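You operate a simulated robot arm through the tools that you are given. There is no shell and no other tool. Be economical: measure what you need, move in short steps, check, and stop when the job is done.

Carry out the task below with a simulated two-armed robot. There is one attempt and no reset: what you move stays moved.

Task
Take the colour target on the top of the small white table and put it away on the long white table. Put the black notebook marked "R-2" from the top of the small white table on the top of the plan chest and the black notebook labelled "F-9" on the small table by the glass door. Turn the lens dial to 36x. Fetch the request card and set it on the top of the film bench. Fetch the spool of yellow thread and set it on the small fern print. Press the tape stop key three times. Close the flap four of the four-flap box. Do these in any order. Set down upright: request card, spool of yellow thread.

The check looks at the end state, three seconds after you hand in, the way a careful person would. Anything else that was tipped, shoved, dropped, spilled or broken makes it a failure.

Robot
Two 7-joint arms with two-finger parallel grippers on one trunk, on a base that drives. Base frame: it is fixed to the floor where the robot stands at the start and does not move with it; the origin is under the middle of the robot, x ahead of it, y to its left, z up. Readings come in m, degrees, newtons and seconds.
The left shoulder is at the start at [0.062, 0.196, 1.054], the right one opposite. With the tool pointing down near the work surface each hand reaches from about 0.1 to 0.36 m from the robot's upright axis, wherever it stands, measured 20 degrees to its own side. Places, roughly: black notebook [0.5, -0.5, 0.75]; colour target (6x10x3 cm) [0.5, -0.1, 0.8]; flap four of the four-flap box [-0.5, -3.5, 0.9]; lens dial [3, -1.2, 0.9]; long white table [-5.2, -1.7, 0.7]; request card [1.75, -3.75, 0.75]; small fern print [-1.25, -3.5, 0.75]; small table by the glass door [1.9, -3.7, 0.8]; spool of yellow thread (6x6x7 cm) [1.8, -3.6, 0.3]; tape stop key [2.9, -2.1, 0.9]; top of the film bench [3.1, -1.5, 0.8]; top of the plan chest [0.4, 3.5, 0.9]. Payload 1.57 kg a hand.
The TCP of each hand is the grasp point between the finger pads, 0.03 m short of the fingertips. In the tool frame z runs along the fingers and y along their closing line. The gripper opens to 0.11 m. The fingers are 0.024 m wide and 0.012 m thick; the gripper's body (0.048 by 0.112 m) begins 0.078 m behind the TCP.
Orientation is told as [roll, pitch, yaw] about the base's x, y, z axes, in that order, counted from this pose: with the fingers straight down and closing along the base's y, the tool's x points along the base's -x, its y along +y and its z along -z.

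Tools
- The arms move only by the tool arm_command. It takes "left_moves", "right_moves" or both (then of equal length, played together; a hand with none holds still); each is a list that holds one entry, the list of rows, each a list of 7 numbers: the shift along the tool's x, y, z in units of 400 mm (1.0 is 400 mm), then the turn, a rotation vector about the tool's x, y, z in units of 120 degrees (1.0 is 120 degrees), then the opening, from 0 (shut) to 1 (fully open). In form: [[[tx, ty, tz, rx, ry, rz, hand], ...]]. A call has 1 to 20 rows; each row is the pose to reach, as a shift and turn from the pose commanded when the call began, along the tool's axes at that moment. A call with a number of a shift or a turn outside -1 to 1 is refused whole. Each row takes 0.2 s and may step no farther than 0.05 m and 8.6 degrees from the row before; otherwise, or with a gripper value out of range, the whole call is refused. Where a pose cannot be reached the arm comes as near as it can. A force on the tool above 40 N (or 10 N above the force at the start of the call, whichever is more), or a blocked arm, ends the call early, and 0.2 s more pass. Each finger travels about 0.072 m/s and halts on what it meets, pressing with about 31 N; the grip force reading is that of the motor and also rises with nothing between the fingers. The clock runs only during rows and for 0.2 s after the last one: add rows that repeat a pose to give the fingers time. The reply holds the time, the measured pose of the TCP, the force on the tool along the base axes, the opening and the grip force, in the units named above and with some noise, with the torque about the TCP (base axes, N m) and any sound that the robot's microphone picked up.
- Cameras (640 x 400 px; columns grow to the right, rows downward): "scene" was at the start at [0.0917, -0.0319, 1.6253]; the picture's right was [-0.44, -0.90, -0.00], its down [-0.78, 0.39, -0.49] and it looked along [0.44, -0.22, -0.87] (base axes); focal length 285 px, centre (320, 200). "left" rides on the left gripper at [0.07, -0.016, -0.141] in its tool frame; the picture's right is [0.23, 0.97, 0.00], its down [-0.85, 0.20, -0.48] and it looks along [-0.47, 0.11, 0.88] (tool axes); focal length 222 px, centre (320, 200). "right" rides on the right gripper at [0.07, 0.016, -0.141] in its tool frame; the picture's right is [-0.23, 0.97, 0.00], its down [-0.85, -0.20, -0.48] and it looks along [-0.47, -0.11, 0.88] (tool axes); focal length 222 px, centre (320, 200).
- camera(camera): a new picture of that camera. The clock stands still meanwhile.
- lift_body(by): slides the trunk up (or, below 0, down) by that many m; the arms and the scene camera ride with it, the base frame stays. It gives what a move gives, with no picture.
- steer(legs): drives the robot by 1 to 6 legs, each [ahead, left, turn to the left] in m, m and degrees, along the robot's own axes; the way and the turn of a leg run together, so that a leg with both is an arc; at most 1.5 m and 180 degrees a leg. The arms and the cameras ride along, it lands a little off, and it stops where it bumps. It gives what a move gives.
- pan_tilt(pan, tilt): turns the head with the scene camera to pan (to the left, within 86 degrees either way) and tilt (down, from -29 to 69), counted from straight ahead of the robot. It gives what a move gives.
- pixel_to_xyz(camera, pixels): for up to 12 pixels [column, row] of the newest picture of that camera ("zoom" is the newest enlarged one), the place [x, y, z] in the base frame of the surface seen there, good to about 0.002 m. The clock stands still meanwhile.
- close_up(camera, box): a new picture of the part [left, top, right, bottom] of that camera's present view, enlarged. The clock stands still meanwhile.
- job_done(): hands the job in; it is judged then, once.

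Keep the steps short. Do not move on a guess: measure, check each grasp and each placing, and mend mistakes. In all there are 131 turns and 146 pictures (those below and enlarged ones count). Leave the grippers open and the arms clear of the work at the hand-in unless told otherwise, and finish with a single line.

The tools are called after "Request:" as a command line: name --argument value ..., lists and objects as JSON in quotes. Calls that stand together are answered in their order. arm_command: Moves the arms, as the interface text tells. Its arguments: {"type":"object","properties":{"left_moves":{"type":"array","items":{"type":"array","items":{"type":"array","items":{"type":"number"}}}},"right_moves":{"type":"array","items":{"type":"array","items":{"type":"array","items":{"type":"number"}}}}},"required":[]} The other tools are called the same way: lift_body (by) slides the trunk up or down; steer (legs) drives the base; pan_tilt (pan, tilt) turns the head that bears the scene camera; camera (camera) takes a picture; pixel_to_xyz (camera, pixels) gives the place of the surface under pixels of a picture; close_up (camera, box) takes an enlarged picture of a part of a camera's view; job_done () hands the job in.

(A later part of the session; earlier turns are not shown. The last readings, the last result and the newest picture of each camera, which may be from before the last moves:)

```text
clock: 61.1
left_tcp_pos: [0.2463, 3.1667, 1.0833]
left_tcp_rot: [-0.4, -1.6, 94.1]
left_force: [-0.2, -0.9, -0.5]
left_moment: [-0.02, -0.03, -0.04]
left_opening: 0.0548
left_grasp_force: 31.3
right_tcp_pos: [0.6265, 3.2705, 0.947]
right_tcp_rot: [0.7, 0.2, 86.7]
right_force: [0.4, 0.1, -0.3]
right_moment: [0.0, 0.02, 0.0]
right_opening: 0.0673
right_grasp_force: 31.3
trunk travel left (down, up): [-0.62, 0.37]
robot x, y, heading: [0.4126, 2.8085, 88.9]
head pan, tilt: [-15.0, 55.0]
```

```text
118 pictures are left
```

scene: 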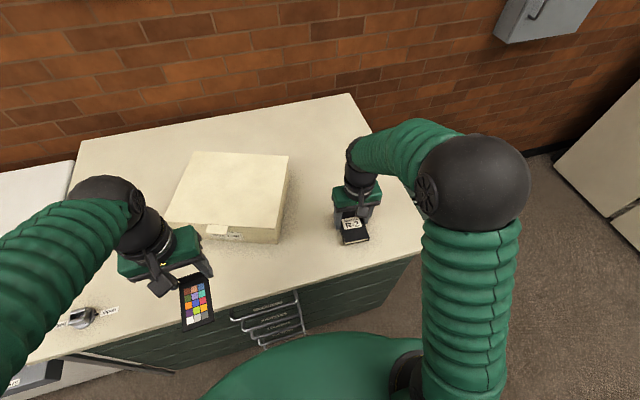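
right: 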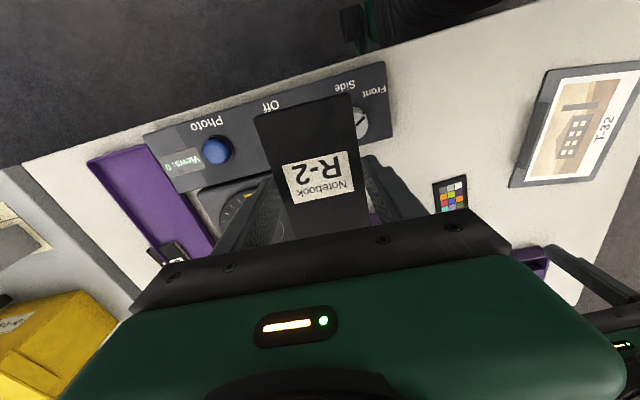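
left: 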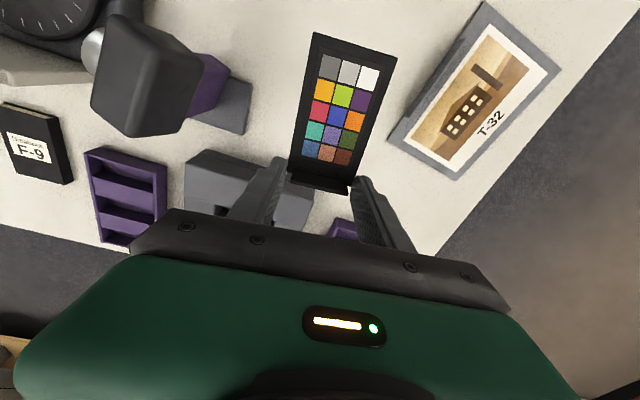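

Well within the top. I lower the last centimetre until contact, release, and raise.

Request:
arm_command --right_moves '[[[0, 0, 0.015, 0, 0, 0, 0], [0, 0, 0.026, 0, 0, 0, 0], [0, 0, 0.026, 0, 0, 0, 0]]]'

Request:
arm_command --right_moves '[[[0, 0, 0, 0, 0, 0, 1], [0, 0, 0, 0, 0, 0, 1], [0, 0, 0, 0, 0, 0, 1], [0, 0, 0, 0, 0, 0, 1], [0, 0, -0.1, 0, 0, 0, 1], [0, 0, -0.2, 0, 0, 0, 1], [0.1, 0, -0.25, 0, 0, 0, 1], [0.2, 0, -0.25, 0, 0, 0, 1], [0.3, -0.05, -0.25, 0, 0, 0, 1]]]'

Request:
camera --camera "scene"

```text
clock: 61.9
left_tcp_pos: [0.2464, 3.168, 1.0833]
left_tcp_rot: [-0.4, -1.6, 94.2]
left_force: [0.7, -0.2, -0.3]
left_moment: [0.02, 0.03, 0.01]
left_opening: 0.0545
left_grasp_force: 30.8
right_tcp_pos: [0.6281, 3.2699, 0.9363]
right_tcp_rot: [0.7, 0.2, 86.6]
right_force: [0.2, -0.7, -1.2]
right_moment: [0.06, 0.0, 0.02]
right_opening: 0.0676
right_grasp_force: 31.5
trunk travel left (down, up): [-0.62, 0.37]
robot x, y, heading: [0.4099, 2.8093, 88.7]
head pan, tilt: [-15.0, 55.0]
```

```text
clock: 63.9
left_tcp_pos: [0.2473, 3.1675, 1.0827]
left_tcp_rot: [-0.4, -1.6, 94.3]
left_force: [0.0, -0.3, -0.7]
left_moment: [0.06, 0.05, 0.05]
left_opening: 0.0547
left_grasp_force: 31.2
right_tcp_pos: [0.6416, 3.147, 1.0367]
right_tcp_rot: [0.7, 0.0, 86.6]
right_force: [0.0, 0.1, 0.4]
right_moment: [0.04, 0.02, 0.0]
right_opening: 0.11
right_grasp_force: 0.1
trunk travel left (down, up): [-0.62, 0.37]
robot x, y, heading: [0.4068, 2.8125, 88.8]
head pan, tilt: [-15.0, 55.0]
```

```text
117 pictures are left
```

scene: 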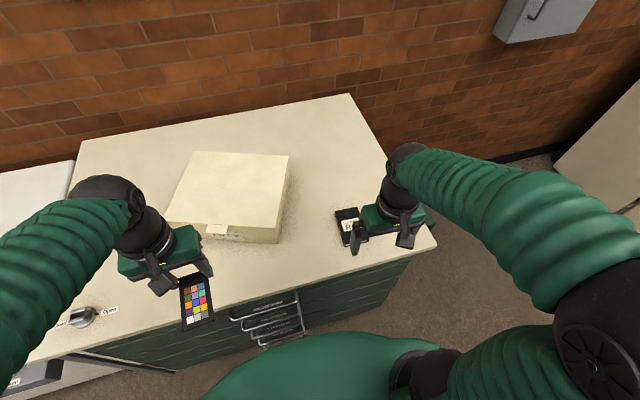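

R-2 lies on the chest. I back off, turn left to face the far west side and look for the long white table.

Request:
steer --legs '[[-1.2, 0, 0], [0, 0, 100]]'

Request:
pan_tilt --pan 25 --tilt 12

Request:
camera --camera "scene"

```text
clock: 74.2
left_tcp_pos: [0.0831, 1.3991, 1.0827]
left_tcp_rot: [-0.3, -1.7, -164.0]
left_force: [0.5, 0.7, 0.2]
left_moment: [0.0, 0.04, -0.03]
left_opening: 0.0548
left_grasp_force: 30.8
right_tcp_pos: [0.0194, 1.7895, 1.0363]
right_tcp_rot: [0.6, 0.1, -171.6]
right_force: [0.7, 0.6, -0.3]
right_moment: [-0.01, -0.02, -0.02]
right_opening: 0.11
right_grasp_force: 0.0
trunk travel left (down, up): [-0.62, 0.37]
robot x, y, heading: [0.3989, 1.6296, -169.7]
head pan, tilt: [-15.0, 55.0]
```

```text
clock: 75.3
left_tcp_pos: [0.0818, 1.3985, 1.082]
left_tcp_rot: [-0.4, -1.6, -164.0]
left_force: [-0.9, 0.2, 0.1]
left_moment: [-0.01, 0.0, -0.04]
left_opening: 0.0548
left_grasp_force: 31.4
right_tcp_pos: [0.0192, 1.7904, 1.036]
right_tcp_rot: [0.8, 0.2, -171.6]
right_force: [-0.2, -0.3, -0.4]
right_moment: [0.01, 0.0, -0.01]
right_opening: 0.1101
right_grasp_force: 0.0
trunk travel left (down, up): [-0.62, 0.37]
robot x, y, heading: [0.3963, 1.6311, -169.4]
head pan, tilt: [25.0, 12.0]
```

```text
116 pictures are left
```

scene: 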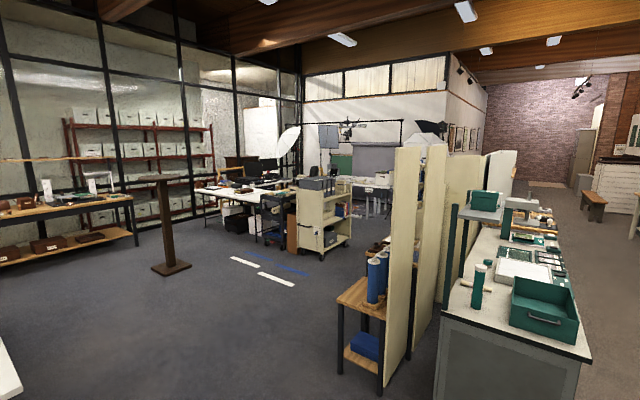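

The long white table should be near column 345, row 177. I zoom there and measure obstacles.

Request:
close_up --camera "scene" --box '[200, 110, 460, 290]'

Request:
pixel_to_xyz --camera "scene" --pixels '[[215, 190], [275, 187], [325, 190], [350, 230], [300, 250], [360, 185], [380, 178], [170, 268], [360, 285], [450, 310], [380, 390], [480, 170]]'

```text
2.22 times, centred on (330, 200) of scene
```

zoom: 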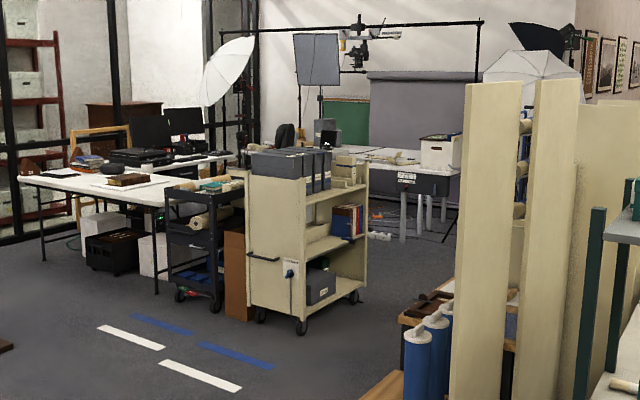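

```text
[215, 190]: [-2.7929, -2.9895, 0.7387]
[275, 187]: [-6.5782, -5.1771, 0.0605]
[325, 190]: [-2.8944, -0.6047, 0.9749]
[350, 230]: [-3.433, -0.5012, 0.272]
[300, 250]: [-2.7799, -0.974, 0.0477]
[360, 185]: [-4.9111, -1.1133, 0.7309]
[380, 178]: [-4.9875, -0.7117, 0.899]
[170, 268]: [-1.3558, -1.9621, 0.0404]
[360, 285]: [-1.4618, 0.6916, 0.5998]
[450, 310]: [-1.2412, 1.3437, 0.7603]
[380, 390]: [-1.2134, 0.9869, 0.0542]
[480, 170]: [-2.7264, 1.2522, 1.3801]
```

Request:
pixel_to_xyz --camera "zoom" --pixels '[[395, 160], [410, 172], [455, 172], [365, 150], [430, 150], [100, 185], [30, 178], [175, 200], [230, 158], [380, 235], [400, 240], [345, 150]]'

```text
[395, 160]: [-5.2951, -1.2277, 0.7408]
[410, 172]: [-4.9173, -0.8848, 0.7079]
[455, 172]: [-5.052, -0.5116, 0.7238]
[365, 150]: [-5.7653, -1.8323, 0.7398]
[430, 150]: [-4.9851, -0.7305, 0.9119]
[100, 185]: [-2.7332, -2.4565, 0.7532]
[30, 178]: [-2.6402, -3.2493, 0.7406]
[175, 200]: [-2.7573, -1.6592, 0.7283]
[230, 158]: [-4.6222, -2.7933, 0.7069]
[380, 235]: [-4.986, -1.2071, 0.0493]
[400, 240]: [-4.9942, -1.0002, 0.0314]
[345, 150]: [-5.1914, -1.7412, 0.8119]
```

The long white table runs at x≈-5.0…-5.7, y≈-0.5…-2.9, top z 0.74. I drive to about (-0.7,-0.2), turn west and view the corridor between the cart and the partition.

Request:
steer --legs '[[0, 0, 48.4], [1.45, 0, 0], [0.65, 0, 0], [0, 0, -59]]'

Request:
pan_tilt --pan 5 --tilt 20

Request:
camera --camera "scene"

```text
clock: 90.5
left_tcp_pos: [-1.0899, -0.3172, 1.0821]
left_tcp_rot: [-0.4, -1.6, -175.8]
left_force: [0.1, 0.3, 0.0]
left_moment: [-0.01, 0.01, 0.02]
left_opening: 0.0547
left_grasp_force: 31.1
right_tcp_pos: [-1.0719, 0.0777, 1.0372]
right_tcp_rot: [0.6, 0.2, 176.6]
right_force: [0.2, 0.6, 0.0]
right_moment: [0.01, -0.03, 0.03]
right_opening: 0.1097
right_grasp_force: 0.0
trunk travel left (down, up): [-0.62, 0.37]
robot x, y, heading: [-0.7371, -0.1512, 178.6]
head pan, tilt: [25.0, 12.0]
```

```text
clock: 91.3
left_tcp_pos: [-1.0915, -0.3168, 1.0833]
left_tcp_rot: [-0.4, -1.6, -175.8]
left_force: [-0.4, -0.6, 0.8]
left_moment: [0.02, 0.01, 0.0]
left_opening: 0.0548
left_grasp_force: 31.1
right_tcp_pos: [-1.0724, 0.0787, 1.036]
right_tcp_rot: [0.7, 0.2, 176.5]
right_force: [0.6, -0.4, 0.2]
right_moment: [0.0, -0.01, -0.04]
right_opening: 0.1097
right_grasp_force: 0.0
trunk travel left (down, up): [-0.62, 0.37]
robot x, y, heading: [-0.7349, -0.1491, 178.8]
head pan, tilt: [5.0, 20.0]
```

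```text
114 pictures are left
```

scene: 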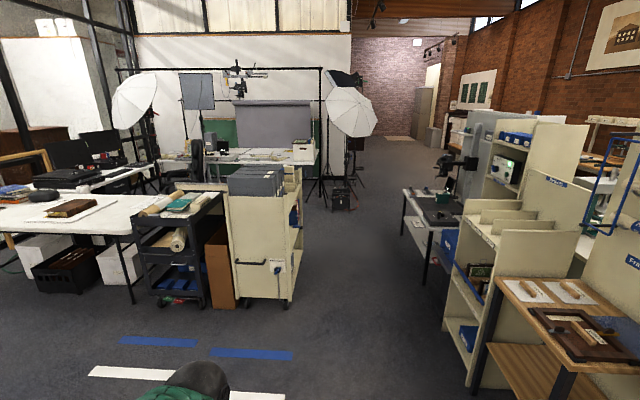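

Request:
pixel_to_xyz --camera "scene" --pixels '[[290, 310], [295, 180], [470, 370], [425, 275], [402, 195], [340, 205], [355, 270], [300, 145], [290, 160], [250, 152], [310, 160], [225, 150]]'

Request:
close_up --camera "scene" --box '[100, 50, 420, 250]'

```text
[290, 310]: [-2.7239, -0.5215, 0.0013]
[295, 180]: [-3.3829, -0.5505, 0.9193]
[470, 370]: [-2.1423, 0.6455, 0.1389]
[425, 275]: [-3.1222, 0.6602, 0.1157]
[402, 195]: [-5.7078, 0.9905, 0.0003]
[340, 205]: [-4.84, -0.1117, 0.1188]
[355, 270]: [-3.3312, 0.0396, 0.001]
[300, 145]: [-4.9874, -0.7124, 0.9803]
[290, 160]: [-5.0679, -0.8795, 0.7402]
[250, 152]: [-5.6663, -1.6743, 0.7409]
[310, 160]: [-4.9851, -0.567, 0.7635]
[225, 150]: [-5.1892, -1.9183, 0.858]
```

```text
2.00 times, centred on (260, 150) of scene
```

zoom: 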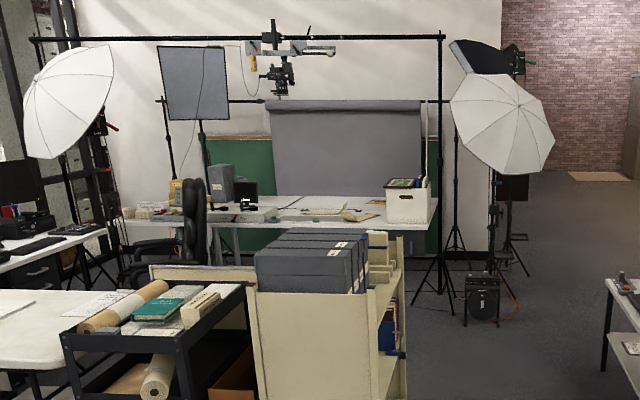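

The corridor (y -0.52…+0.64) is passable at y≈0.05. I drive through it, then sideways to about (-4.1,-1.0), and look at the table.

Request:
steer --legs '[[1.47, -0.23, 1], [1.4, 0, 0], [0.45, 0, 0], [0, 0.97, 0]]'

Request:
pan_tilt --pan 0 --tilt 35

Request:
camera --camera "scene"

```text
clock: 112.2
left_tcp_pos: [-4.4094, -1.0171, 1.0824]
left_tcp_rot: [-0.3, -1.6, -174.3]
left_force: [-0.2, 0.1, -0.5]
left_moment: [-0.02, 0.0, 0.03]
left_opening: 0.0545
left_grasp_force: 30.8
right_tcp_pos: [-4.4002, -0.6209, 1.0357]
right_tcp_rot: [0.8, 0.3, 177.9]
right_force: [-0.9, -0.2, -0.7]
right_moment: [0.02, -0.02, 0.01]
right_opening: 0.11
right_grasp_force: 0.1
trunk travel left (down, up): [-0.62, 0.37]
robot x, y, heading: [-4.0592, -0.8448, -179.7]
head pan, tilt: [5.0, 20.0]
```

```text
clock: 112.9
left_tcp_pos: [-4.4094, -1.0187, 1.082]
left_tcp_rot: [-0.4, -1.6, -174.3]
left_force: [-0.3, -0.2, -0.9]
left_moment: [0.0, 0.01, 0.01]
left_opening: 0.055
left_grasp_force: 30.8
right_tcp_pos: [-4.4004, -0.6222, 1.036]
right_tcp_rot: [0.7, 0.2, 177.9]
right_force: [0.0, 0.2, -0.3]
right_moment: [0.01, -0.03, 0.02]
right_opening: 0.1099
right_grasp_force: 0.1
trunk travel left (down, up): [-0.62, 0.37]
robot x, y, heading: [-4.0569, -0.8463, -179.8]
head pan, tilt: [0.0, 35.0]
```

```text
112 pictures are left
```

scene: 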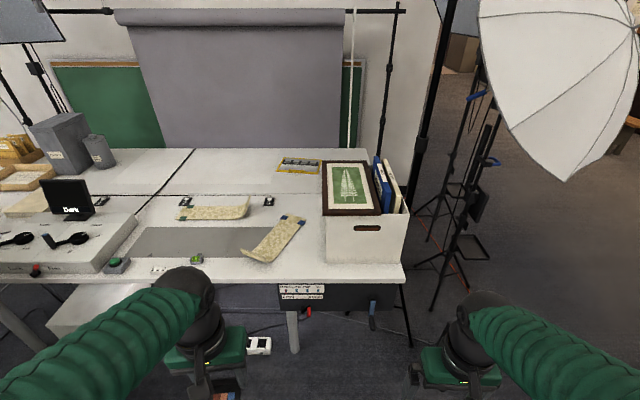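

Request:
close_up --camera "scene" --box '[100, 140, 420, 300]'

Request:
pixel_to_xyz --camera "scene" --pixels '[[300, 272], [235, 272], [160, 272], [190, 243], [280, 222], [260, 185], [195, 262], [260, 245], [322, 240], [295, 235], [400, 275], [140, 225]]'

```text
2.00 times, centred on (260, 220) of scene
```

zoom: 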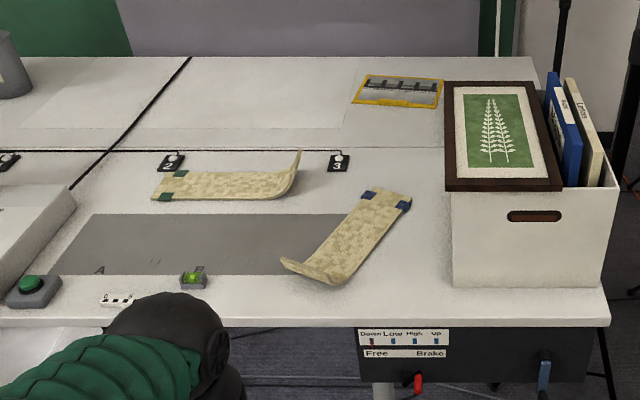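

```text
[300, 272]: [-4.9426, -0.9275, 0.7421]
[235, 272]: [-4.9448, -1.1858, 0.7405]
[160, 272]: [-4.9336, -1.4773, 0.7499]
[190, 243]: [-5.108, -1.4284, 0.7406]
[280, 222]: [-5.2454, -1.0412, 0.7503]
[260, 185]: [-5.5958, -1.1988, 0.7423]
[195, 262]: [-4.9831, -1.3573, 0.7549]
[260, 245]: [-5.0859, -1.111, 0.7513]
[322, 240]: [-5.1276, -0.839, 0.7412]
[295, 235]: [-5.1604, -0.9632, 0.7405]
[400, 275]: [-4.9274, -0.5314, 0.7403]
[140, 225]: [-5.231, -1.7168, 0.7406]
```

There is free space between the cloth strip and the white box, around (-5.03,-0.945). I tuck the right hand back, drive up 0.52 m and look with the head lowered.

Request:
arm_command --right_moves '[[[0.1, 0, -0.05, 0, 0, 0, 1], [0.2, 0, -0.1, 0, 0, 0, 1], [0.3, -0.05, -0.15, 0, 0, 0, 1], [0.36, -0.08, -0.2, 0, 0, 0, 1]]]'

Request:
steer --legs '[[0.52, 0, 0]]'

Request:
pan_tilt --pan 0 --tilt 60

Request:
camera --camera "scene"

Request:
camera --camera "left"

```text
clock: 113.9
left_tcp_pos: [-4.4083, -1.0192, 1.0825]
left_tcp_rot: [-0.4, -1.7, -174.4]
left_force: [0.3, -0.6, -0.3]
left_moment: [-0.01, 0.05, -0.01]
left_opening: 0.0547
left_grasp_force: 30.6
right_tcp_pos: [-4.3406, -0.6268, 1.0632]
right_tcp_rot: [0.7, 0.4, 177.9]
right_force: [-0.4, 0.0, 0.4]
right_moment: [-0.02, -0.01, -0.02]
right_opening: 0.1101
right_grasp_force: 0.0
right hand out of reach, approached as far as the arm can: row 2, 3, 4
trunk travel left (down, up): [-0.62, 0.37]
robot x, y, heading: [-4.0592, -0.8531, -179.9]
head pan, tilt: [0.0, 35.0]
```

```text
clock: 117.0
left_tcp_pos: [-4.9313, -1.0335, 1.0827]
left_tcp_rot: [-0.4, -1.6, -173.2]
left_force: [-0.5, 0.0, 0.1]
left_moment: [0.0, -0.01, 0.03]
left_opening: 0.055
left_grasp_force: 31.0
right_tcp_pos: [-4.8705, -0.6387, 1.0646]
right_tcp_rot: [0.6, 0.4, 179.2]
right_force: [0.1, -0.1, -0.1]
right_moment: [0.02, 0.01, -0.03]
right_opening: 0.1099
right_grasp_force: 0.0
trunk travel left (down, up): [-0.62, 0.37]
robot x, y, heading: [-4.5848, -0.8515, -178.9]
head pan, tilt: [0.0, 35.0]
```

```text
clock: 117.9
left_tcp_pos: [-4.9314, -1.0319, 1.0822]
left_tcp_rot: [-0.5, -1.7, -173.3]
left_force: [-0.5, 0.5, -0.7]
left_moment: [0.01, -0.02, 0.01]
left_opening: 0.0546
left_grasp_force: 30.4
right_tcp_pos: [-4.8715, -0.6385, 1.0635]
right_tcp_rot: [0.7, 0.4, 179.1]
right_force: [0.5, -0.1, 0.1]
right_moment: [-0.03, -0.01, -0.01]
right_opening: 0.11
right_grasp_force: 0.0
trunk travel left (down, up): [-0.62, 0.37]
robot x, y, heading: [-4.5819, -0.8559, -178.7]
head pan, tilt: [0.0, 60.0]
```

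```text
110 pictures are left
```

scene: 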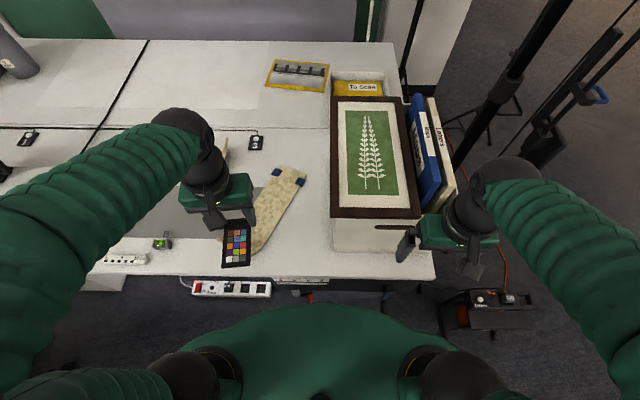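

```text
109 pictures are left
```

left: 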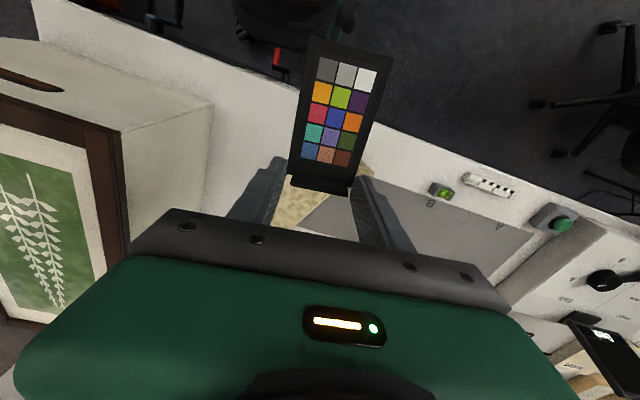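

Request:
pixel_to_xyz --camera "scene" --pixels '[[332, 252], [327, 230], [328, 200], [268, 246], [285, 215], [303, 185], [300, 276], [300, 240], [335, 222], [317, 170]]'

```text
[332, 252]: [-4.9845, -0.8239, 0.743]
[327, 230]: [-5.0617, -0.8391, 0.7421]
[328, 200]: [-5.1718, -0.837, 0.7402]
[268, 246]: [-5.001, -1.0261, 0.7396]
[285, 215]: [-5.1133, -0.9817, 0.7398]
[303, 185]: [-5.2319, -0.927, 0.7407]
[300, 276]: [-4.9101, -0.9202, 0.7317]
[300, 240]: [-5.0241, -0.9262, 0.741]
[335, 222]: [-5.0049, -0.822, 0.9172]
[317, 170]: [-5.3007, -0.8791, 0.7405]
```

The gap at x≈-5.04 runs y -0.825…-1.0. I move the left hand to (-5.04,-0.913), square it, then lower the trunk 0.10 (right hand stays in front of the box) — first the horizontal move.

Request:
arm_command --left_moves '[[[-0.06, -0.08, 0, 0, 0, 0.012, 0], [-0.12, -0.16, 0, 0, 0, 0.024, 0], [-0.18, -0.24, 0, 0, 0, 0.036, 0], [-0.236, -0.327, 0, 0, 0, 0.0475, 0], [-0.236, -0.327, 0.1, 0, 0, 0.0475, 0], [-0.236, -0.327, 0.2, 0, 0, 0.0475, 0], [-0.236, -0.327, 0.3, 0, 0, 0.0475, 0], [-0.236, -0.327, 0.3, 0, 0, 0.0475, 0]]]'

Request:
camera --camera "scene"

Request:
camera --camera "left"

```text
clock: 119.7
left_tcp_pos: [-5.0434, -0.9138, 0.9659]
left_tcp_rot: [-0.3, -1.7, -178.9]
left_force: [-0.7, -0.6, 0.4]
left_moment: [0.0, 0.03, 0.0]
left_opening: 0.0546
left_grasp_force: 31.3
right_tcp_pos: [-4.871, -0.6376, 1.0633]
right_tcp_rot: [0.6, 0.4, 179.1]
right_force: [0.1, -0.5, 0.3]
right_moment: [0.0, -0.02, -0.03]
right_opening: 0.1101
right_grasp_force: 0.1
trunk travel left (down, up): [-0.62, 0.37]
robot x, y, heading: [-4.5797, -0.8525, -178.7]
head pan, tilt: [0.0, 60.0]
```

```text
108 pictures are left
```

scene: 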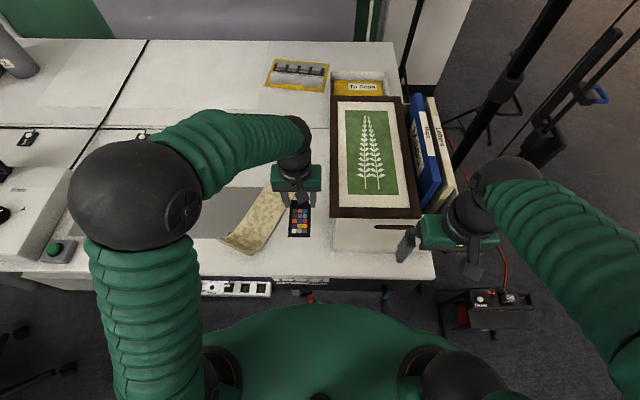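

```text
107 pictures are left
```

left: 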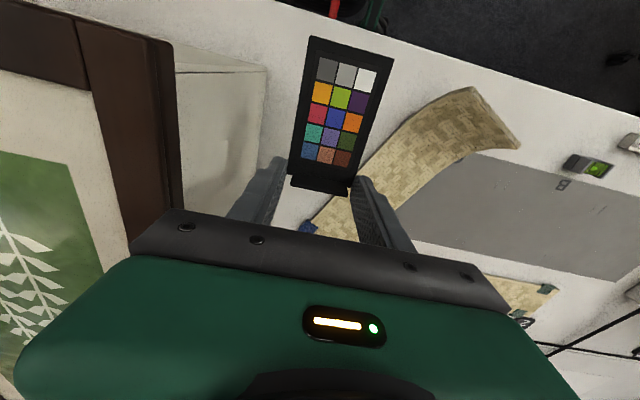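

Alignment is good. I try to lower the arm directly to z≈0.80 without moving the trunk.

Request:
arm_command --left_moves '[[[0, 0, 0.1, 0, 0, 0, 0], [0, 0, 0.2, 0, 0, 0, 0], [0, 0, 0.3, 0, 0, 0, 0], [0, 0, 0.4, 0, 0, 0, 0], [0, 0, 0.45, 0, 0, 0, 0], [0, 0, 0.45, 0, 0, 0, 0]]]'

Request:
camera --camera "left"

```text
clock: 121.1
left_tcp_pos: [-5.049, -0.9116, 0.7864]
left_tcp_rot: [-0.2, -1.8, -178.9]
left_force: [-0.5, -0.1, 0.7]
left_moment: [0.0, 0.0, -0.02]
left_opening: 0.0548
left_grasp_force: 31.3
right_tcp_pos: [-4.8713, -0.6388, 1.0626]
right_tcp_rot: [0.6, 0.4, 179.1]
right_force: [-0.9, 0.4, 0.4]
right_moment: [-0.04, 0.01, 0.01]
right_opening: 0.1102
right_grasp_force: 0.0
trunk travel left (down, up): [-0.62, 0.37]
robot x, y, heading: [-4.5857, -0.8521, -178.7]
head pan, tilt: [0.0, 60.0]
```

```text
106 pictures are left
```

left: 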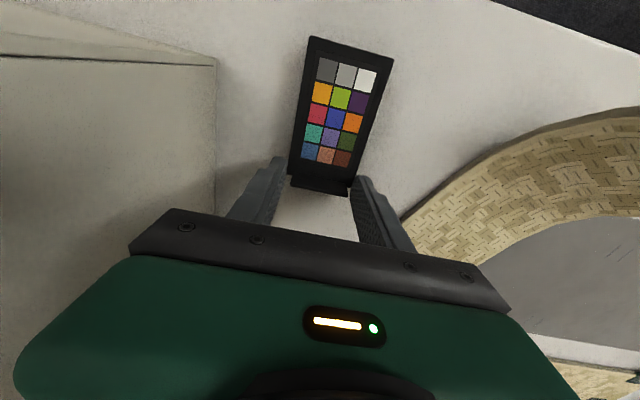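

Clear of box and cloth. I lower the last 1.4 cm, open partly, and rise.

Request:
arm_command --left_moves '[[[0, 0, 0.02, 0, 0, 0, 0], [0, 0, 0.035, 0, 0, 0, 0], [0, 0, 0.035, 0, 0, 0, 0]]]'

Request:
arm_command --left_moves '[[[0, 0, 0, 0, 0, 0, 0.7], [0, 0, 0, 0, 0, 0, 0.7], [0, 0, 0, 0, 0, 0, 0.7], [0, 0, -0.1, 0, 0, 0, 0.7], [0, 0, -0.2, 0, 0, 0, 0.7], [0, 0, -0.3, 0, 0, 0, 0.7], [0, 0, -0.4, 0, 0, 0, 0.7], [0, 0, -0.5, 0, 0, 0, 0.7], [0, 0, -0.6, 0, 0, 0, 1], [0, 0, -0.7, 0, 0, 0, 1], [0.1, 0.05, -0.75, 0, 0, 0, 1], [0.2, 0.1, -0.75, 0, 0, 0, 1], [0.3, 0.15, -0.75, 0, 0, 0, 1]]]'

Request:
camera --camera "scene"

```text
clock: 121.9
left_tcp_pos: [-5.0492, -0.9113, 0.7727]
left_tcp_rot: [-0.2, -1.6, -178.9]
left_force: [0.4, -0.4, -1.0]
left_moment: [-0.01, 0.01, 0.02]
left_opening: 0.0545
left_grasp_force: 31.0
right_tcp_pos: [-4.8717, -0.6382, 1.0638]
right_tcp_rot: [0.8, 0.4, 179.1]
right_force: [-0.2, -0.3, 0.0]
right_moment: [-0.02, 0.01, -0.02]
right_opening: 0.1101
right_grasp_force: 0.1
trunk travel left (down, up): [-0.62, 0.37]
robot x, y, heading: [-4.5832, -0.8533, -178.8]
head pan, tilt: [0.0, 60.0]
```

```text
clock: 124.7
left_tcp_pos: [-4.9171, -0.9744, 1.0666]
left_tcp_rot: [-0.3, -1.6, -179.0]
left_force: [0.3, 1.1, 0.0]
left_moment: [-0.02, -0.01, 0.01]
left_opening: 0.11
left_grasp_force: 0.0
right_tcp_pos: [-4.8695, -0.6392, 1.0648]
right_tcp_rot: [0.6, 0.3, 179.1]
right_force: [0.1, -0.3, -0.2]
right_moment: [0.01, 0.04, 0.0]
right_opening: 0.1101
right_grasp_force: 0.1
trunk travel left (down, up): [-0.62, 0.37]
robot x, y, heading: [-4.5829, -0.8529, -178.6]
head pan, tilt: [0.0, 60.0]
```

```text
105 pictures are left
```

scene: 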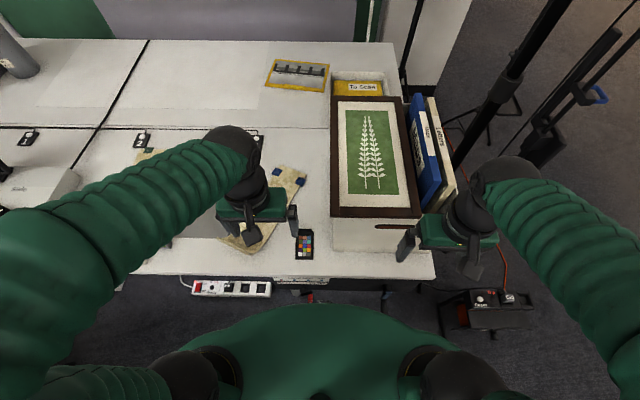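

The target sits between cloth and box. Next, F-9: I drive back through the corridor in reverse (same way), heading held at 180°.

Request:
steer --legs '[[-0.52, 0, -1.3], [0, -0.92, 0], [-1.5, 0, 0], [-1.5, 0, 0]]'

```text
clock: 146.1
left_tcp_pos: [-1.4179, 0.0187, 1.0662]
left_tcp_rot: [-0.2, -1.6, -177.9]
left_force: [0.6, -0.1, 0.5]
left_moment: [0.04, -0.05, 0.01]
left_opening: 0.1097
left_grasp_force: 0.0
right_tcp_pos: [-1.3755, 0.3544, 1.0639]
right_tcp_rot: [0.7, 0.4, -179.9]
right_force: [0.2, 0.1, 0.4]
right_moment: [-0.02, 0.02, 0.0]
right_opening: 0.1099
right_grasp_force: 0.0
trunk travel left (down, up): [-0.62, 0.37]
robot x, y, heading: [-1.0831, 0.1426, -177.8]
head pan, tilt: [0.0, 60.0]
```

Request:
steer --legs '[[-0.5, 0, -2.2], [-0.5, -0.75, 0], [-1.5, 0, 0], [0, 1.0, 0]]'

Request:
pan_tilt --pan 20 --tilt 45

Request:
camera --camera "scene"

```text
clock: 165.2
left_tcp_pos: [1.1003, -0.2074, 1.0672]
left_tcp_rot: [0.0, -1.6, -178.9]
left_force: [-0.3, 0.6, -0.6]
left_moment: [-0.03, -0.02, 0.02]
left_opening: 0.1098
left_grasp_force: 0.0
right_tcp_pos: [1.147, 0.1267, 1.0628]
right_tcp_rot: [0.8, 0.4, 179.2]
right_force: [0.3, -0.2, -0.5]
right_moment: [-0.01, 0.02, 0.01]
right_opening: 0.1099
right_grasp_force: 0.1
trunk travel left (down, up): [-0.62, 0.37]
robot x, y, heading: [1.4337, -0.0908, -178.5]
head pan, tilt: [0.0, 60.0]
```

```text
clock: 166.1
left_tcp_pos: [1.1004, -0.2089, 1.0666]
left_tcp_rot: [-0.2, -1.7, -178.9]
left_force: [-0.5, 0.2, -0.7]
left_moment: [-0.01, -0.01, 0.0]
left_opening: 0.1101
left_grasp_force: 0.1
right_tcp_pos: [1.1468, 0.1263, 1.0635]
right_tcp_rot: [0.7, 0.4, 179.2]
right_force: [-0.3, 1.0, -0.1]
right_moment: [0.04, -0.01, 0.01]
right_opening: 0.1103
right_grasp_force: 0.1
trunk travel left (down, up): [-0.62, 0.37]
robot x, y, heading: [1.4345, -0.0894, -178.8]
head pan, tilt: [20.0, 45.0]
```

```text
104 pictures are left
```

scene: 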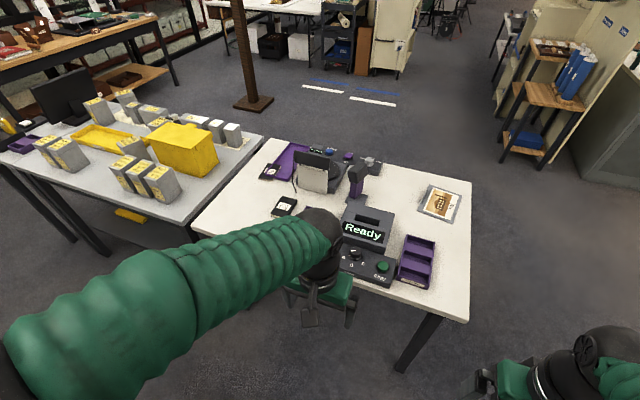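

Request:
close_up --camera "scene" --box '[200, 130, 360, 250]'

Request:
pixel_to_xyz --camera "scene" --pixels '[[285, 205], [215, 230], [200, 240], [20, 160], [190, 230], [250, 225], [345, 245]]'

```text
3.33 times, centred on (280, 190) of scene
```

zoom: 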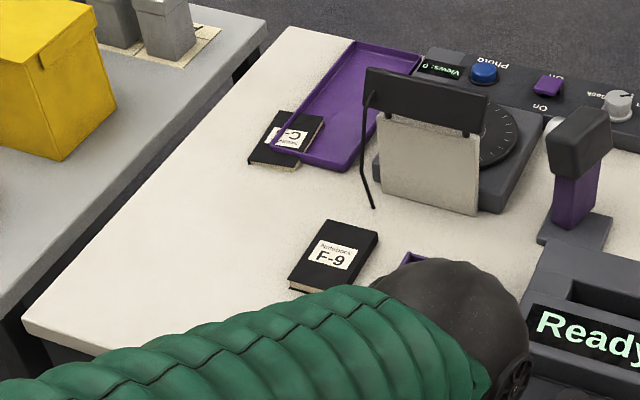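

```text
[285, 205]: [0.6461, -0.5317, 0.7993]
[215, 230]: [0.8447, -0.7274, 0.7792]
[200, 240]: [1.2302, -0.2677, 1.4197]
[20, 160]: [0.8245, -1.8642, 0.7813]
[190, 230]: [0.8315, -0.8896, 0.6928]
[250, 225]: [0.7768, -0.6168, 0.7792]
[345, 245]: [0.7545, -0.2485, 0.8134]
```

Request:
pixel_to_xyz --camera "zoom" --pixels '[[326, 224], [373, 235], [293, 280], [338, 285], [333, 255], [372, 205], [440, 200], [405, 262]]'

Request:
steer --legs '[[0.32, 0.25, -1.2]]'

Request:
camera --camera "left"

```text
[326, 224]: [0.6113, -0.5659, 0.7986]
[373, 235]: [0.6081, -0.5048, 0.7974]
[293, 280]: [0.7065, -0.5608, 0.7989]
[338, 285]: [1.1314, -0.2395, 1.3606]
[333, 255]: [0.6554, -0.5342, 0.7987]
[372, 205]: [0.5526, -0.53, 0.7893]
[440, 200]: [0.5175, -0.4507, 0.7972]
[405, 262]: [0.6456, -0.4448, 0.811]
```

```text
clock: 168.6
left_tcp_pos: [0.7768, -0.4538, 1.067]
left_tcp_rot: [-0.2, -1.7, -179.9]
left_force: [-0.2, -0.4, 0.0]
left_moment: [-0.04, -0.01, 0.01]
left_opening: 0.1098
left_grasp_force: 0.0
right_tcp_pos: [0.8311, -0.1192, 1.0635]
right_tcp_rot: [0.8, 0.4, 178.1]
right_force: [0.2, 0.4, -1.0]
right_moment: [0.01, 0.04, 0.02]
right_opening: 0.1101
right_grasp_force: 0.0
trunk travel left (down, up): [-0.62, 0.37]
robot x, y, heading: [1.1133, -0.3405, -179.7]
head pan, tilt: [20.0, 45.0]
```

```text
102 pictures are left
```

left: 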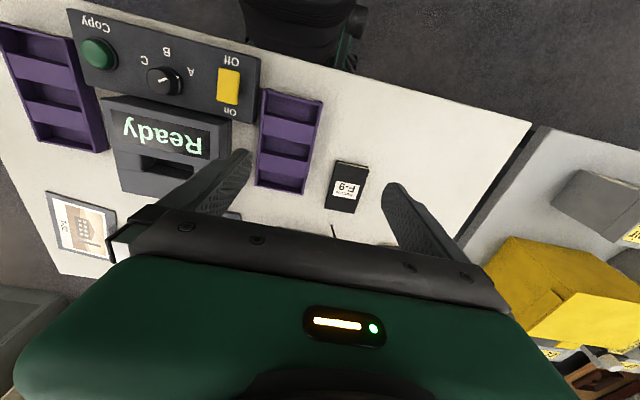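

F-9's centre is (0.66,-0.534), 6.3 cm wide, turned about 3°; the purple tray is close at its side, so I open only to 0.85. I go above it and look.

Request:
arm_command --left_moves '[[[-0.07, 0.05, 0, 0, 0, -0.006, 0.85], [-0.14, 0.1, 0, 0, 0, -0.012, 0.85], [-0.21, 0.15, 0, 0, 0, -0.018, 0.85], [-0.283, 0.2, 0, 0, 0, -0.025, 0.85], [-0.283, 0.2, 0.1, 0, 0, -0.025, 0.85], [-0.283, 0.2, 0.2, 0, 0, -0.025, 0.85], [-0.283, 0.2, 0.3, 0, 0, -0.025, 0.85], [-0.283, 0.2, 0.42, 0, 0, -0.025, 0.85], [-0.283, 0.2, 0.42, 0, 0, -0.025, 0.85]]]'

Request:
camera --camera "left"

Request:
camera --camera "scene"

```text
clock: 170.6
left_tcp_pos: [0.6579, -0.535, 0.9013]
left_tcp_rot: [-0.4, -1.5, -177.0]
left_force: [0.8, 0.3, -0.5]
left_moment: [0.02, 0.0, 0.0]
left_opening: 0.0935
left_grasp_force: 0.1
right_tcp_pos: [0.8308, -0.1225, 1.0636]
right_tcp_rot: [0.7, 0.4, 178.2]
right_force: [-1.7, 0.8, 0.5]
right_moment: [0.0, 0.04, 0.0]
right_opening: 0.11
right_grasp_force: 0.1
trunk travel left (down, up): [-0.62, 0.37]
robot x, y, heading: [1.1161, -0.342, -180.2]
head pan, tilt: [20.0, 45.0]
```

```text
101 pictures are left
```

left: 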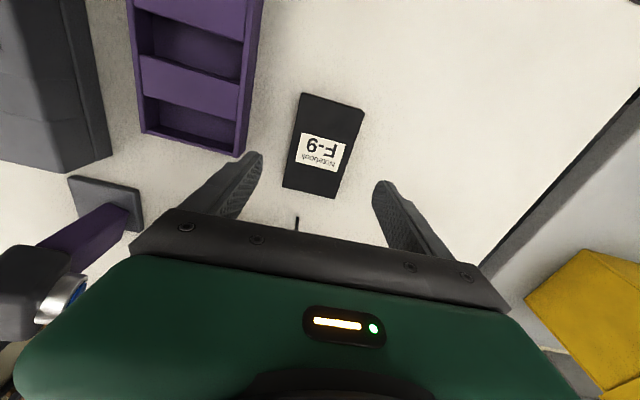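

```text
100 pictures are left
```

scene: 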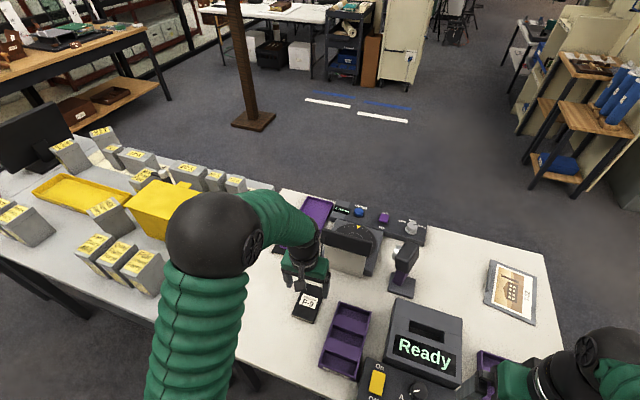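

Request:
pixel_to_xyz --camera "scene" --pixels '[[350, 240], [335, 232], [370, 250], [345, 265], [310, 303], [320, 285]]'

Request:
pixel_to_xyz --camera "left" --pixels '[[301, 95], [362, 110], [284, 186], [335, 196], [297, 222], [238, 155]]'

```text
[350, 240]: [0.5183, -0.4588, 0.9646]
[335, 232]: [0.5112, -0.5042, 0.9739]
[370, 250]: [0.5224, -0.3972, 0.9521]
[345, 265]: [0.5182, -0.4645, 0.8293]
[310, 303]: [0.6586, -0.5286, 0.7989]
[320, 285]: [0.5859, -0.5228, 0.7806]
```

```text
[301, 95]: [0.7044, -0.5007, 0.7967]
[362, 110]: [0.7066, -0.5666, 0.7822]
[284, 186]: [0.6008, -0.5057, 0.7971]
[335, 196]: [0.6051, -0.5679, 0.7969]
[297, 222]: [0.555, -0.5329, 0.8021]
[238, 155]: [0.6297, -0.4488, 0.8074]
```

Everything clear (frame at x≈0.52, tray edge y≈-0.449). I descend to z≈0.815, close and lift.

Request:
arm_command --left_moves '[[[0, 0, 0.1, 0, 0, 0, 0.85], [0, 0, 0.17, 0, 0, 0, 0.85], [0, 0, 0.214, 0, 0, 0, 0.85], [0, 0, 0.214, 0, 0, 0, 0.85], [0, 0, 0.214, 0, 0, 0, 0], [0, 0, 0.214, 0, 0, 0, 0], [0, 0, 0.214, 0, 0, 0, 0], [0, 0, 0.214, 0, 0, 0, 0], [0, 0, 0.214, 0, 0, 0, 0], [0, 0, 0.1, 0, 0, 0, 0], [0, 0, 0, 0, 0, 0, 0], [0, 0, -0.1, 0, 0, 0, 0], [0, 0, -0.2, 0, 0, 0, 0], [0, 0, -0.3, 0, 0, 0, 0], [0.1, 0, -0.4, 0, 0, 0, 0], [0.2, 0, -0.4, 0, 0, 0, 0], [0.28, 0, -0.4, 0, 0, 0, 0]]]'

Request:
camera --camera "left"

```text
refused: row 15 steps farther than a row can; nothing moved
```

```text
99 pictures are left
```

left: 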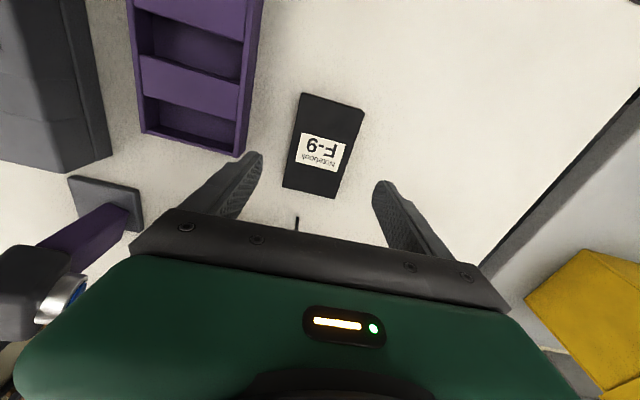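

One row stepped too far; I resend with a shorter step.

Request:
arm_command --left_moves '[[[0, 0, 0.1, 0, 0, 0, 0.85], [0, 0, 0.17, 0, 0, 0, 0.85], [0, 0, 0.214, 0, 0, 0, 0.85], [0, 0, 0.214, 0, 0, 0, 0.85], [0, 0, 0.214, 0, 0, 0, 0], [0, 0, 0.214, 0, 0, 0, 0], [0, 0, 0.214, 0, 0, 0, 0], [0, 0, 0.214, 0, 0, 0, 0], [0, 0, 0.214, 0, 0, 0, 0], [0, 0, 0.1, 0, 0, 0, 0], [0, 0, 0, 0, 0, 0, 0], [0, 0, -0.1, 0, 0, 0, 0], [0, 0, -0.2, 0, 0, 0, 0], [0, 0, -0.3, 0, 0, 0, 0], [0.07, 0, -0.37, 0, 0, 0, 0], [0.16, 0, -0.4, 0, 0, 0, 0], [0.26, 0, -0.4, 0, 0, 0, 0]]]'

Request:
camera --camera "left"

```text
clock: 174.2
left_tcp_pos: [0.7681, -0.5314, 1.0577]
left_tcp_rot: [-0.3, -1.6, -177.0]
left_force: [-0.4, 0.2, -1.5]
left_moment: [-0.03, 0.04, 0.03]
left_opening: 0.0672
left_grasp_force: 31.0
right_tcp_pos: [0.8314, -0.121, 1.0635]
right_tcp_rot: [0.7, 0.3, 178.1]
right_force: [0.6, 0.2, 0.5]
right_moment: [-0.01, 0.03, 0.03]
right_opening: 0.1102
right_grasp_force: 0.0
trunk travel left (down, up): [-0.62, 0.37]
robot x, y, heading: [1.1145, -0.3401, -180.0]
head pan, tilt: [20.0, 45.0]
```

```text
98 pictures are left
```

left: 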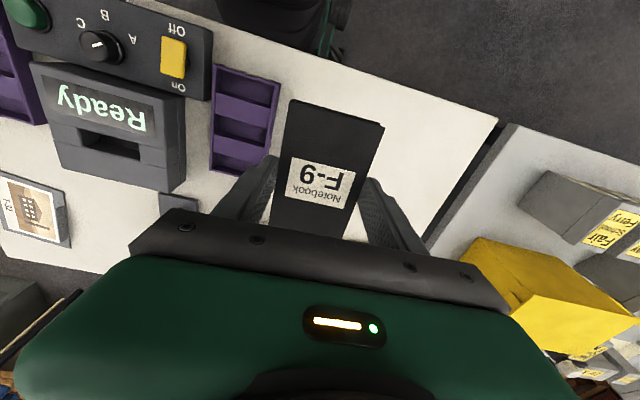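

F-9 is held. I back away, turn to face -y and drive to about (1.72,-2.5) before the small table by the glass door.

Request:
steer --legs '[[-0.6, 0, 0], [0, 0, 90], [1.5, 0, 0], [0.6, 0, 0]]'

Request:
pan_tilt --pan 0 --tilt 35

Request:
camera --camera "scene"

```text
clock: 191.5
left_tcp_pos: [1.9293, -2.7838, 1.0567]
left_tcp_rot: [-0.2, -1.5, -86.8]
left_force: [-0.1, 0.0, -1.4]
left_moment: [0.02, -0.01, 0.0]
left_opening: 0.0671
left_grasp_force: 31.5
right_tcp_pos: [1.5211, -2.7217, 1.0646]
right_tcp_rot: [0.7, 0.4, -91.7]
right_force: [-0.7, 0.3, 0.0]
right_moment: [0.03, 0.02, -0.01]
right_opening: 0.1099
right_grasp_force: 0.0
trunk travel left (down, up): [-0.62, 0.37]
robot x, y, heading: [1.7381, -2.4365, -89.6]
head pan, tilt: [20.0, 45.0]
```

```text
clock: 192.3
left_tcp_pos: [1.9293, -2.7845, 1.0562]
left_tcp_rot: [-0.3, -1.5, -86.7]
left_force: [-0.2, -0.1, -1.1]
left_moment: [-0.01, -0.01, 0.0]
left_opening: 0.067
left_grasp_force: 30.8
right_tcp_pos: [1.5207, -2.722, 1.0633]
right_tcp_rot: [0.7, 0.3, -91.9]
right_force: [0.1, 0.8, 1.1]
right_moment: [-0.01, 0.02, 0.0]
right_opening: 0.1099
right_grasp_force: 0.0
trunk travel left (down, up): [-0.62, 0.37]
robot x, y, heading: [1.7384, -2.4369, -89.7]
head pan, tilt: [0.0, 35.0]
```

```text
97 pictures are left
```

scene: 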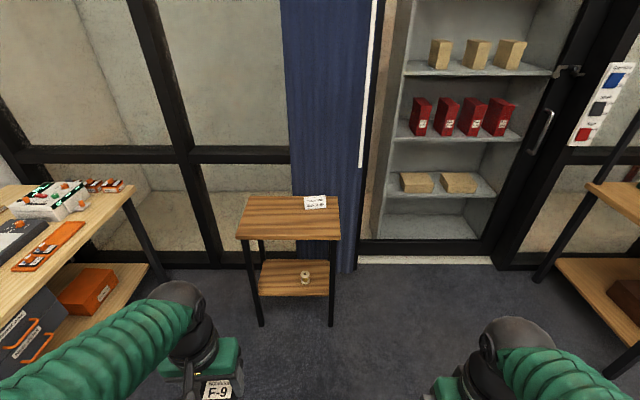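

Request:
close_up --camera "scene" --box '[220, 180, 360, 320]'

Request:
pixel_to_xyz --camera "scene" --pixels '[[237, 237], [339, 238], [333, 200], [252, 198], [315, 203], [306, 208], [326, 208], [306, 276], [290, 290], [262, 322], [260, 225]]'

```text
2.86 times, centred on (290, 250) of scene
```

zoom: 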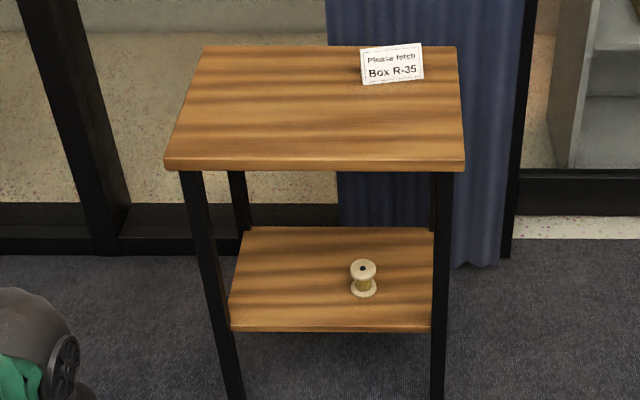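

```text
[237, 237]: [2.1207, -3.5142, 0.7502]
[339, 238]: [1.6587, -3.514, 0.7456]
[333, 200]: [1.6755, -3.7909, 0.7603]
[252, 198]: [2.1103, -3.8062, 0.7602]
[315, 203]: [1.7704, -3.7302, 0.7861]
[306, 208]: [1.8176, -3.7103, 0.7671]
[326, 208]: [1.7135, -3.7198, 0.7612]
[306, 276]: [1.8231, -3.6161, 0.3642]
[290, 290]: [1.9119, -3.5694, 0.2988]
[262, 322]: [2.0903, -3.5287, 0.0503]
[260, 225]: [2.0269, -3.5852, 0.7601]
```

Table top z 0.76; the card stands at (1.77,-3.72) and the spool on the shelf (z 0.30) at (1.82,-3.62). I drive up to (1.79,-3.17) and view both card and F-9 area.

Request:
steer --legs '[[0.73, 0.05, -0.4]]'

Request:
pan_tilt --pan 0 --tilt 58

Request:
camera --camera "scene"

```text
clock: 196.2
left_tcp_pos: [1.9843, -3.5064, 1.057]
left_tcp_rot: [-0.2, -1.7, -86.8]
left_force: [0.1, 0.0, -1.0]
left_moment: [0.03, -0.02, -0.02]
left_opening: 0.0672
left_grasp_force: 31.0
right_tcp_pos: [1.575, -3.4462, 1.0645]
right_tcp_rot: [0.8, 0.4, -91.8]
right_force: [-0.8, -0.2, -0.5]
right_moment: [-0.02, 0.0, 0.0]
right_opening: 0.1101
right_grasp_force: 0.0
trunk travel left (down, up): [-0.62, 0.37]
robot x, y, heading: [1.7952, -3.1599, -89.6]
head pan, tilt: [0.0, 35.0]
```

```text
clock: 197.1
left_tcp_pos: [1.9852, -3.5097, 1.0575]
left_tcp_rot: [-0.3, -1.6, -86.8]
left_force: [0.1, 0.5, -1.6]
left_moment: [0.02, -0.02, 0.01]
left_opening: 0.0673
left_grasp_force: 31.3
right_tcp_pos: [1.5759, -3.4463, 1.064]
right_tcp_rot: [0.7, 0.3, -91.8]
right_force: [-0.6, -0.5, -0.2]
right_moment: [0.0, -0.02, 0.03]
right_opening: 0.1101
right_grasp_force: 0.1
trunk travel left (down, up): [-0.62, 0.37]
robot x, y, heading: [1.7948, -3.1599, -89.7]
head pan, tilt: [0.0, 58.0]
```

```text
95 pictures are left
```

scene: 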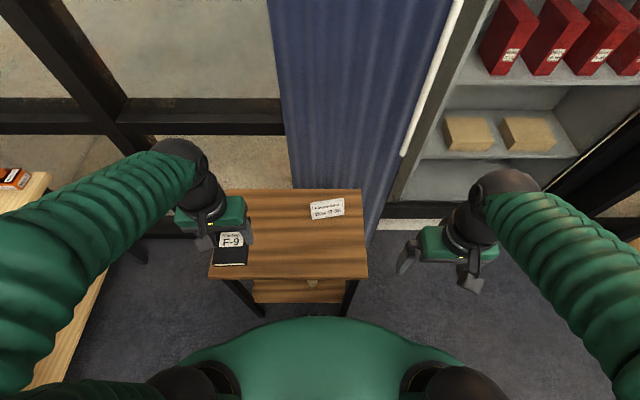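

I reach F-9 forward to (1.985,-3.645) and lower to just above the top.

Request:
arm_command --left_moves '[[[-0.1, -0.005, 0, 0, 0, 0, 0], [-0.2, -0.01, 0, 0, 0, 0, 0], [-0.3, -0.015, 0, 0, 0, 0, 0], [-0.342, -0.019, 0.1, 0, 0, 0, 0], [-0.342, -0.019, 0.2, 0, 0, 0, 0], [-0.342, -0.019, 0.3, 0, 0, 0, 0], [-0.342, -0.019, 0.4, 0, 0, 0, 0], [-0.342, -0.019, 0.5, 0, 0, 0, 0], [-0.342, -0.019, 0.58, 0, 0, 0, 0], [-0.342, -0.019, 0.62, 0, 0, 0, 0], [-0.342, -0.019, 0.62, 0, 0, 0, 0]]]'

Request:
camera --camera "scene"

```text
clock: 199.5
left_tcp_pos: [1.9847, -3.652, 0.813]
left_tcp_rot: [-0.3, -1.6, -86.8]
left_force: [-0.2, -0.2, -0.4]
left_moment: [0.0, 0.01, 0.05]
left_opening: 0.0673
left_grasp_force: 30.8
right_tcp_pos: [1.5767, -3.4462, 1.0629]
right_tcp_rot: [0.6, 0.5, -91.7]
right_force: [0.0, 0.5, 0.2]
right_moment: [0.02, 0.01, 0.03]
right_opening: 0.1101
right_grasp_force: 0.1
trunk travel left (down, up): [-0.62, 0.37]
robot x, y, heading: [1.794, -3.1612, -89.5]
head pan, tilt: [0.0, 58.0]
```

```text
94 pictures are left
```

scene: 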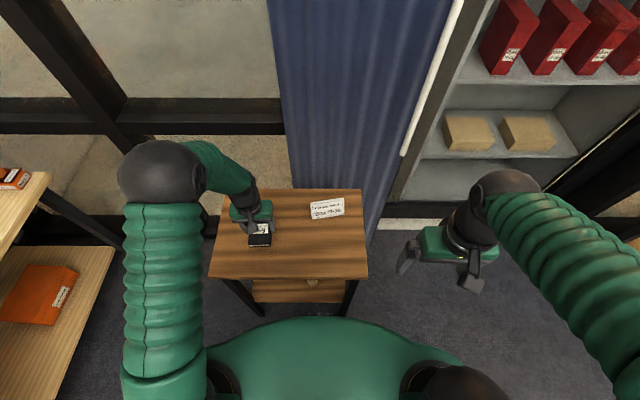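

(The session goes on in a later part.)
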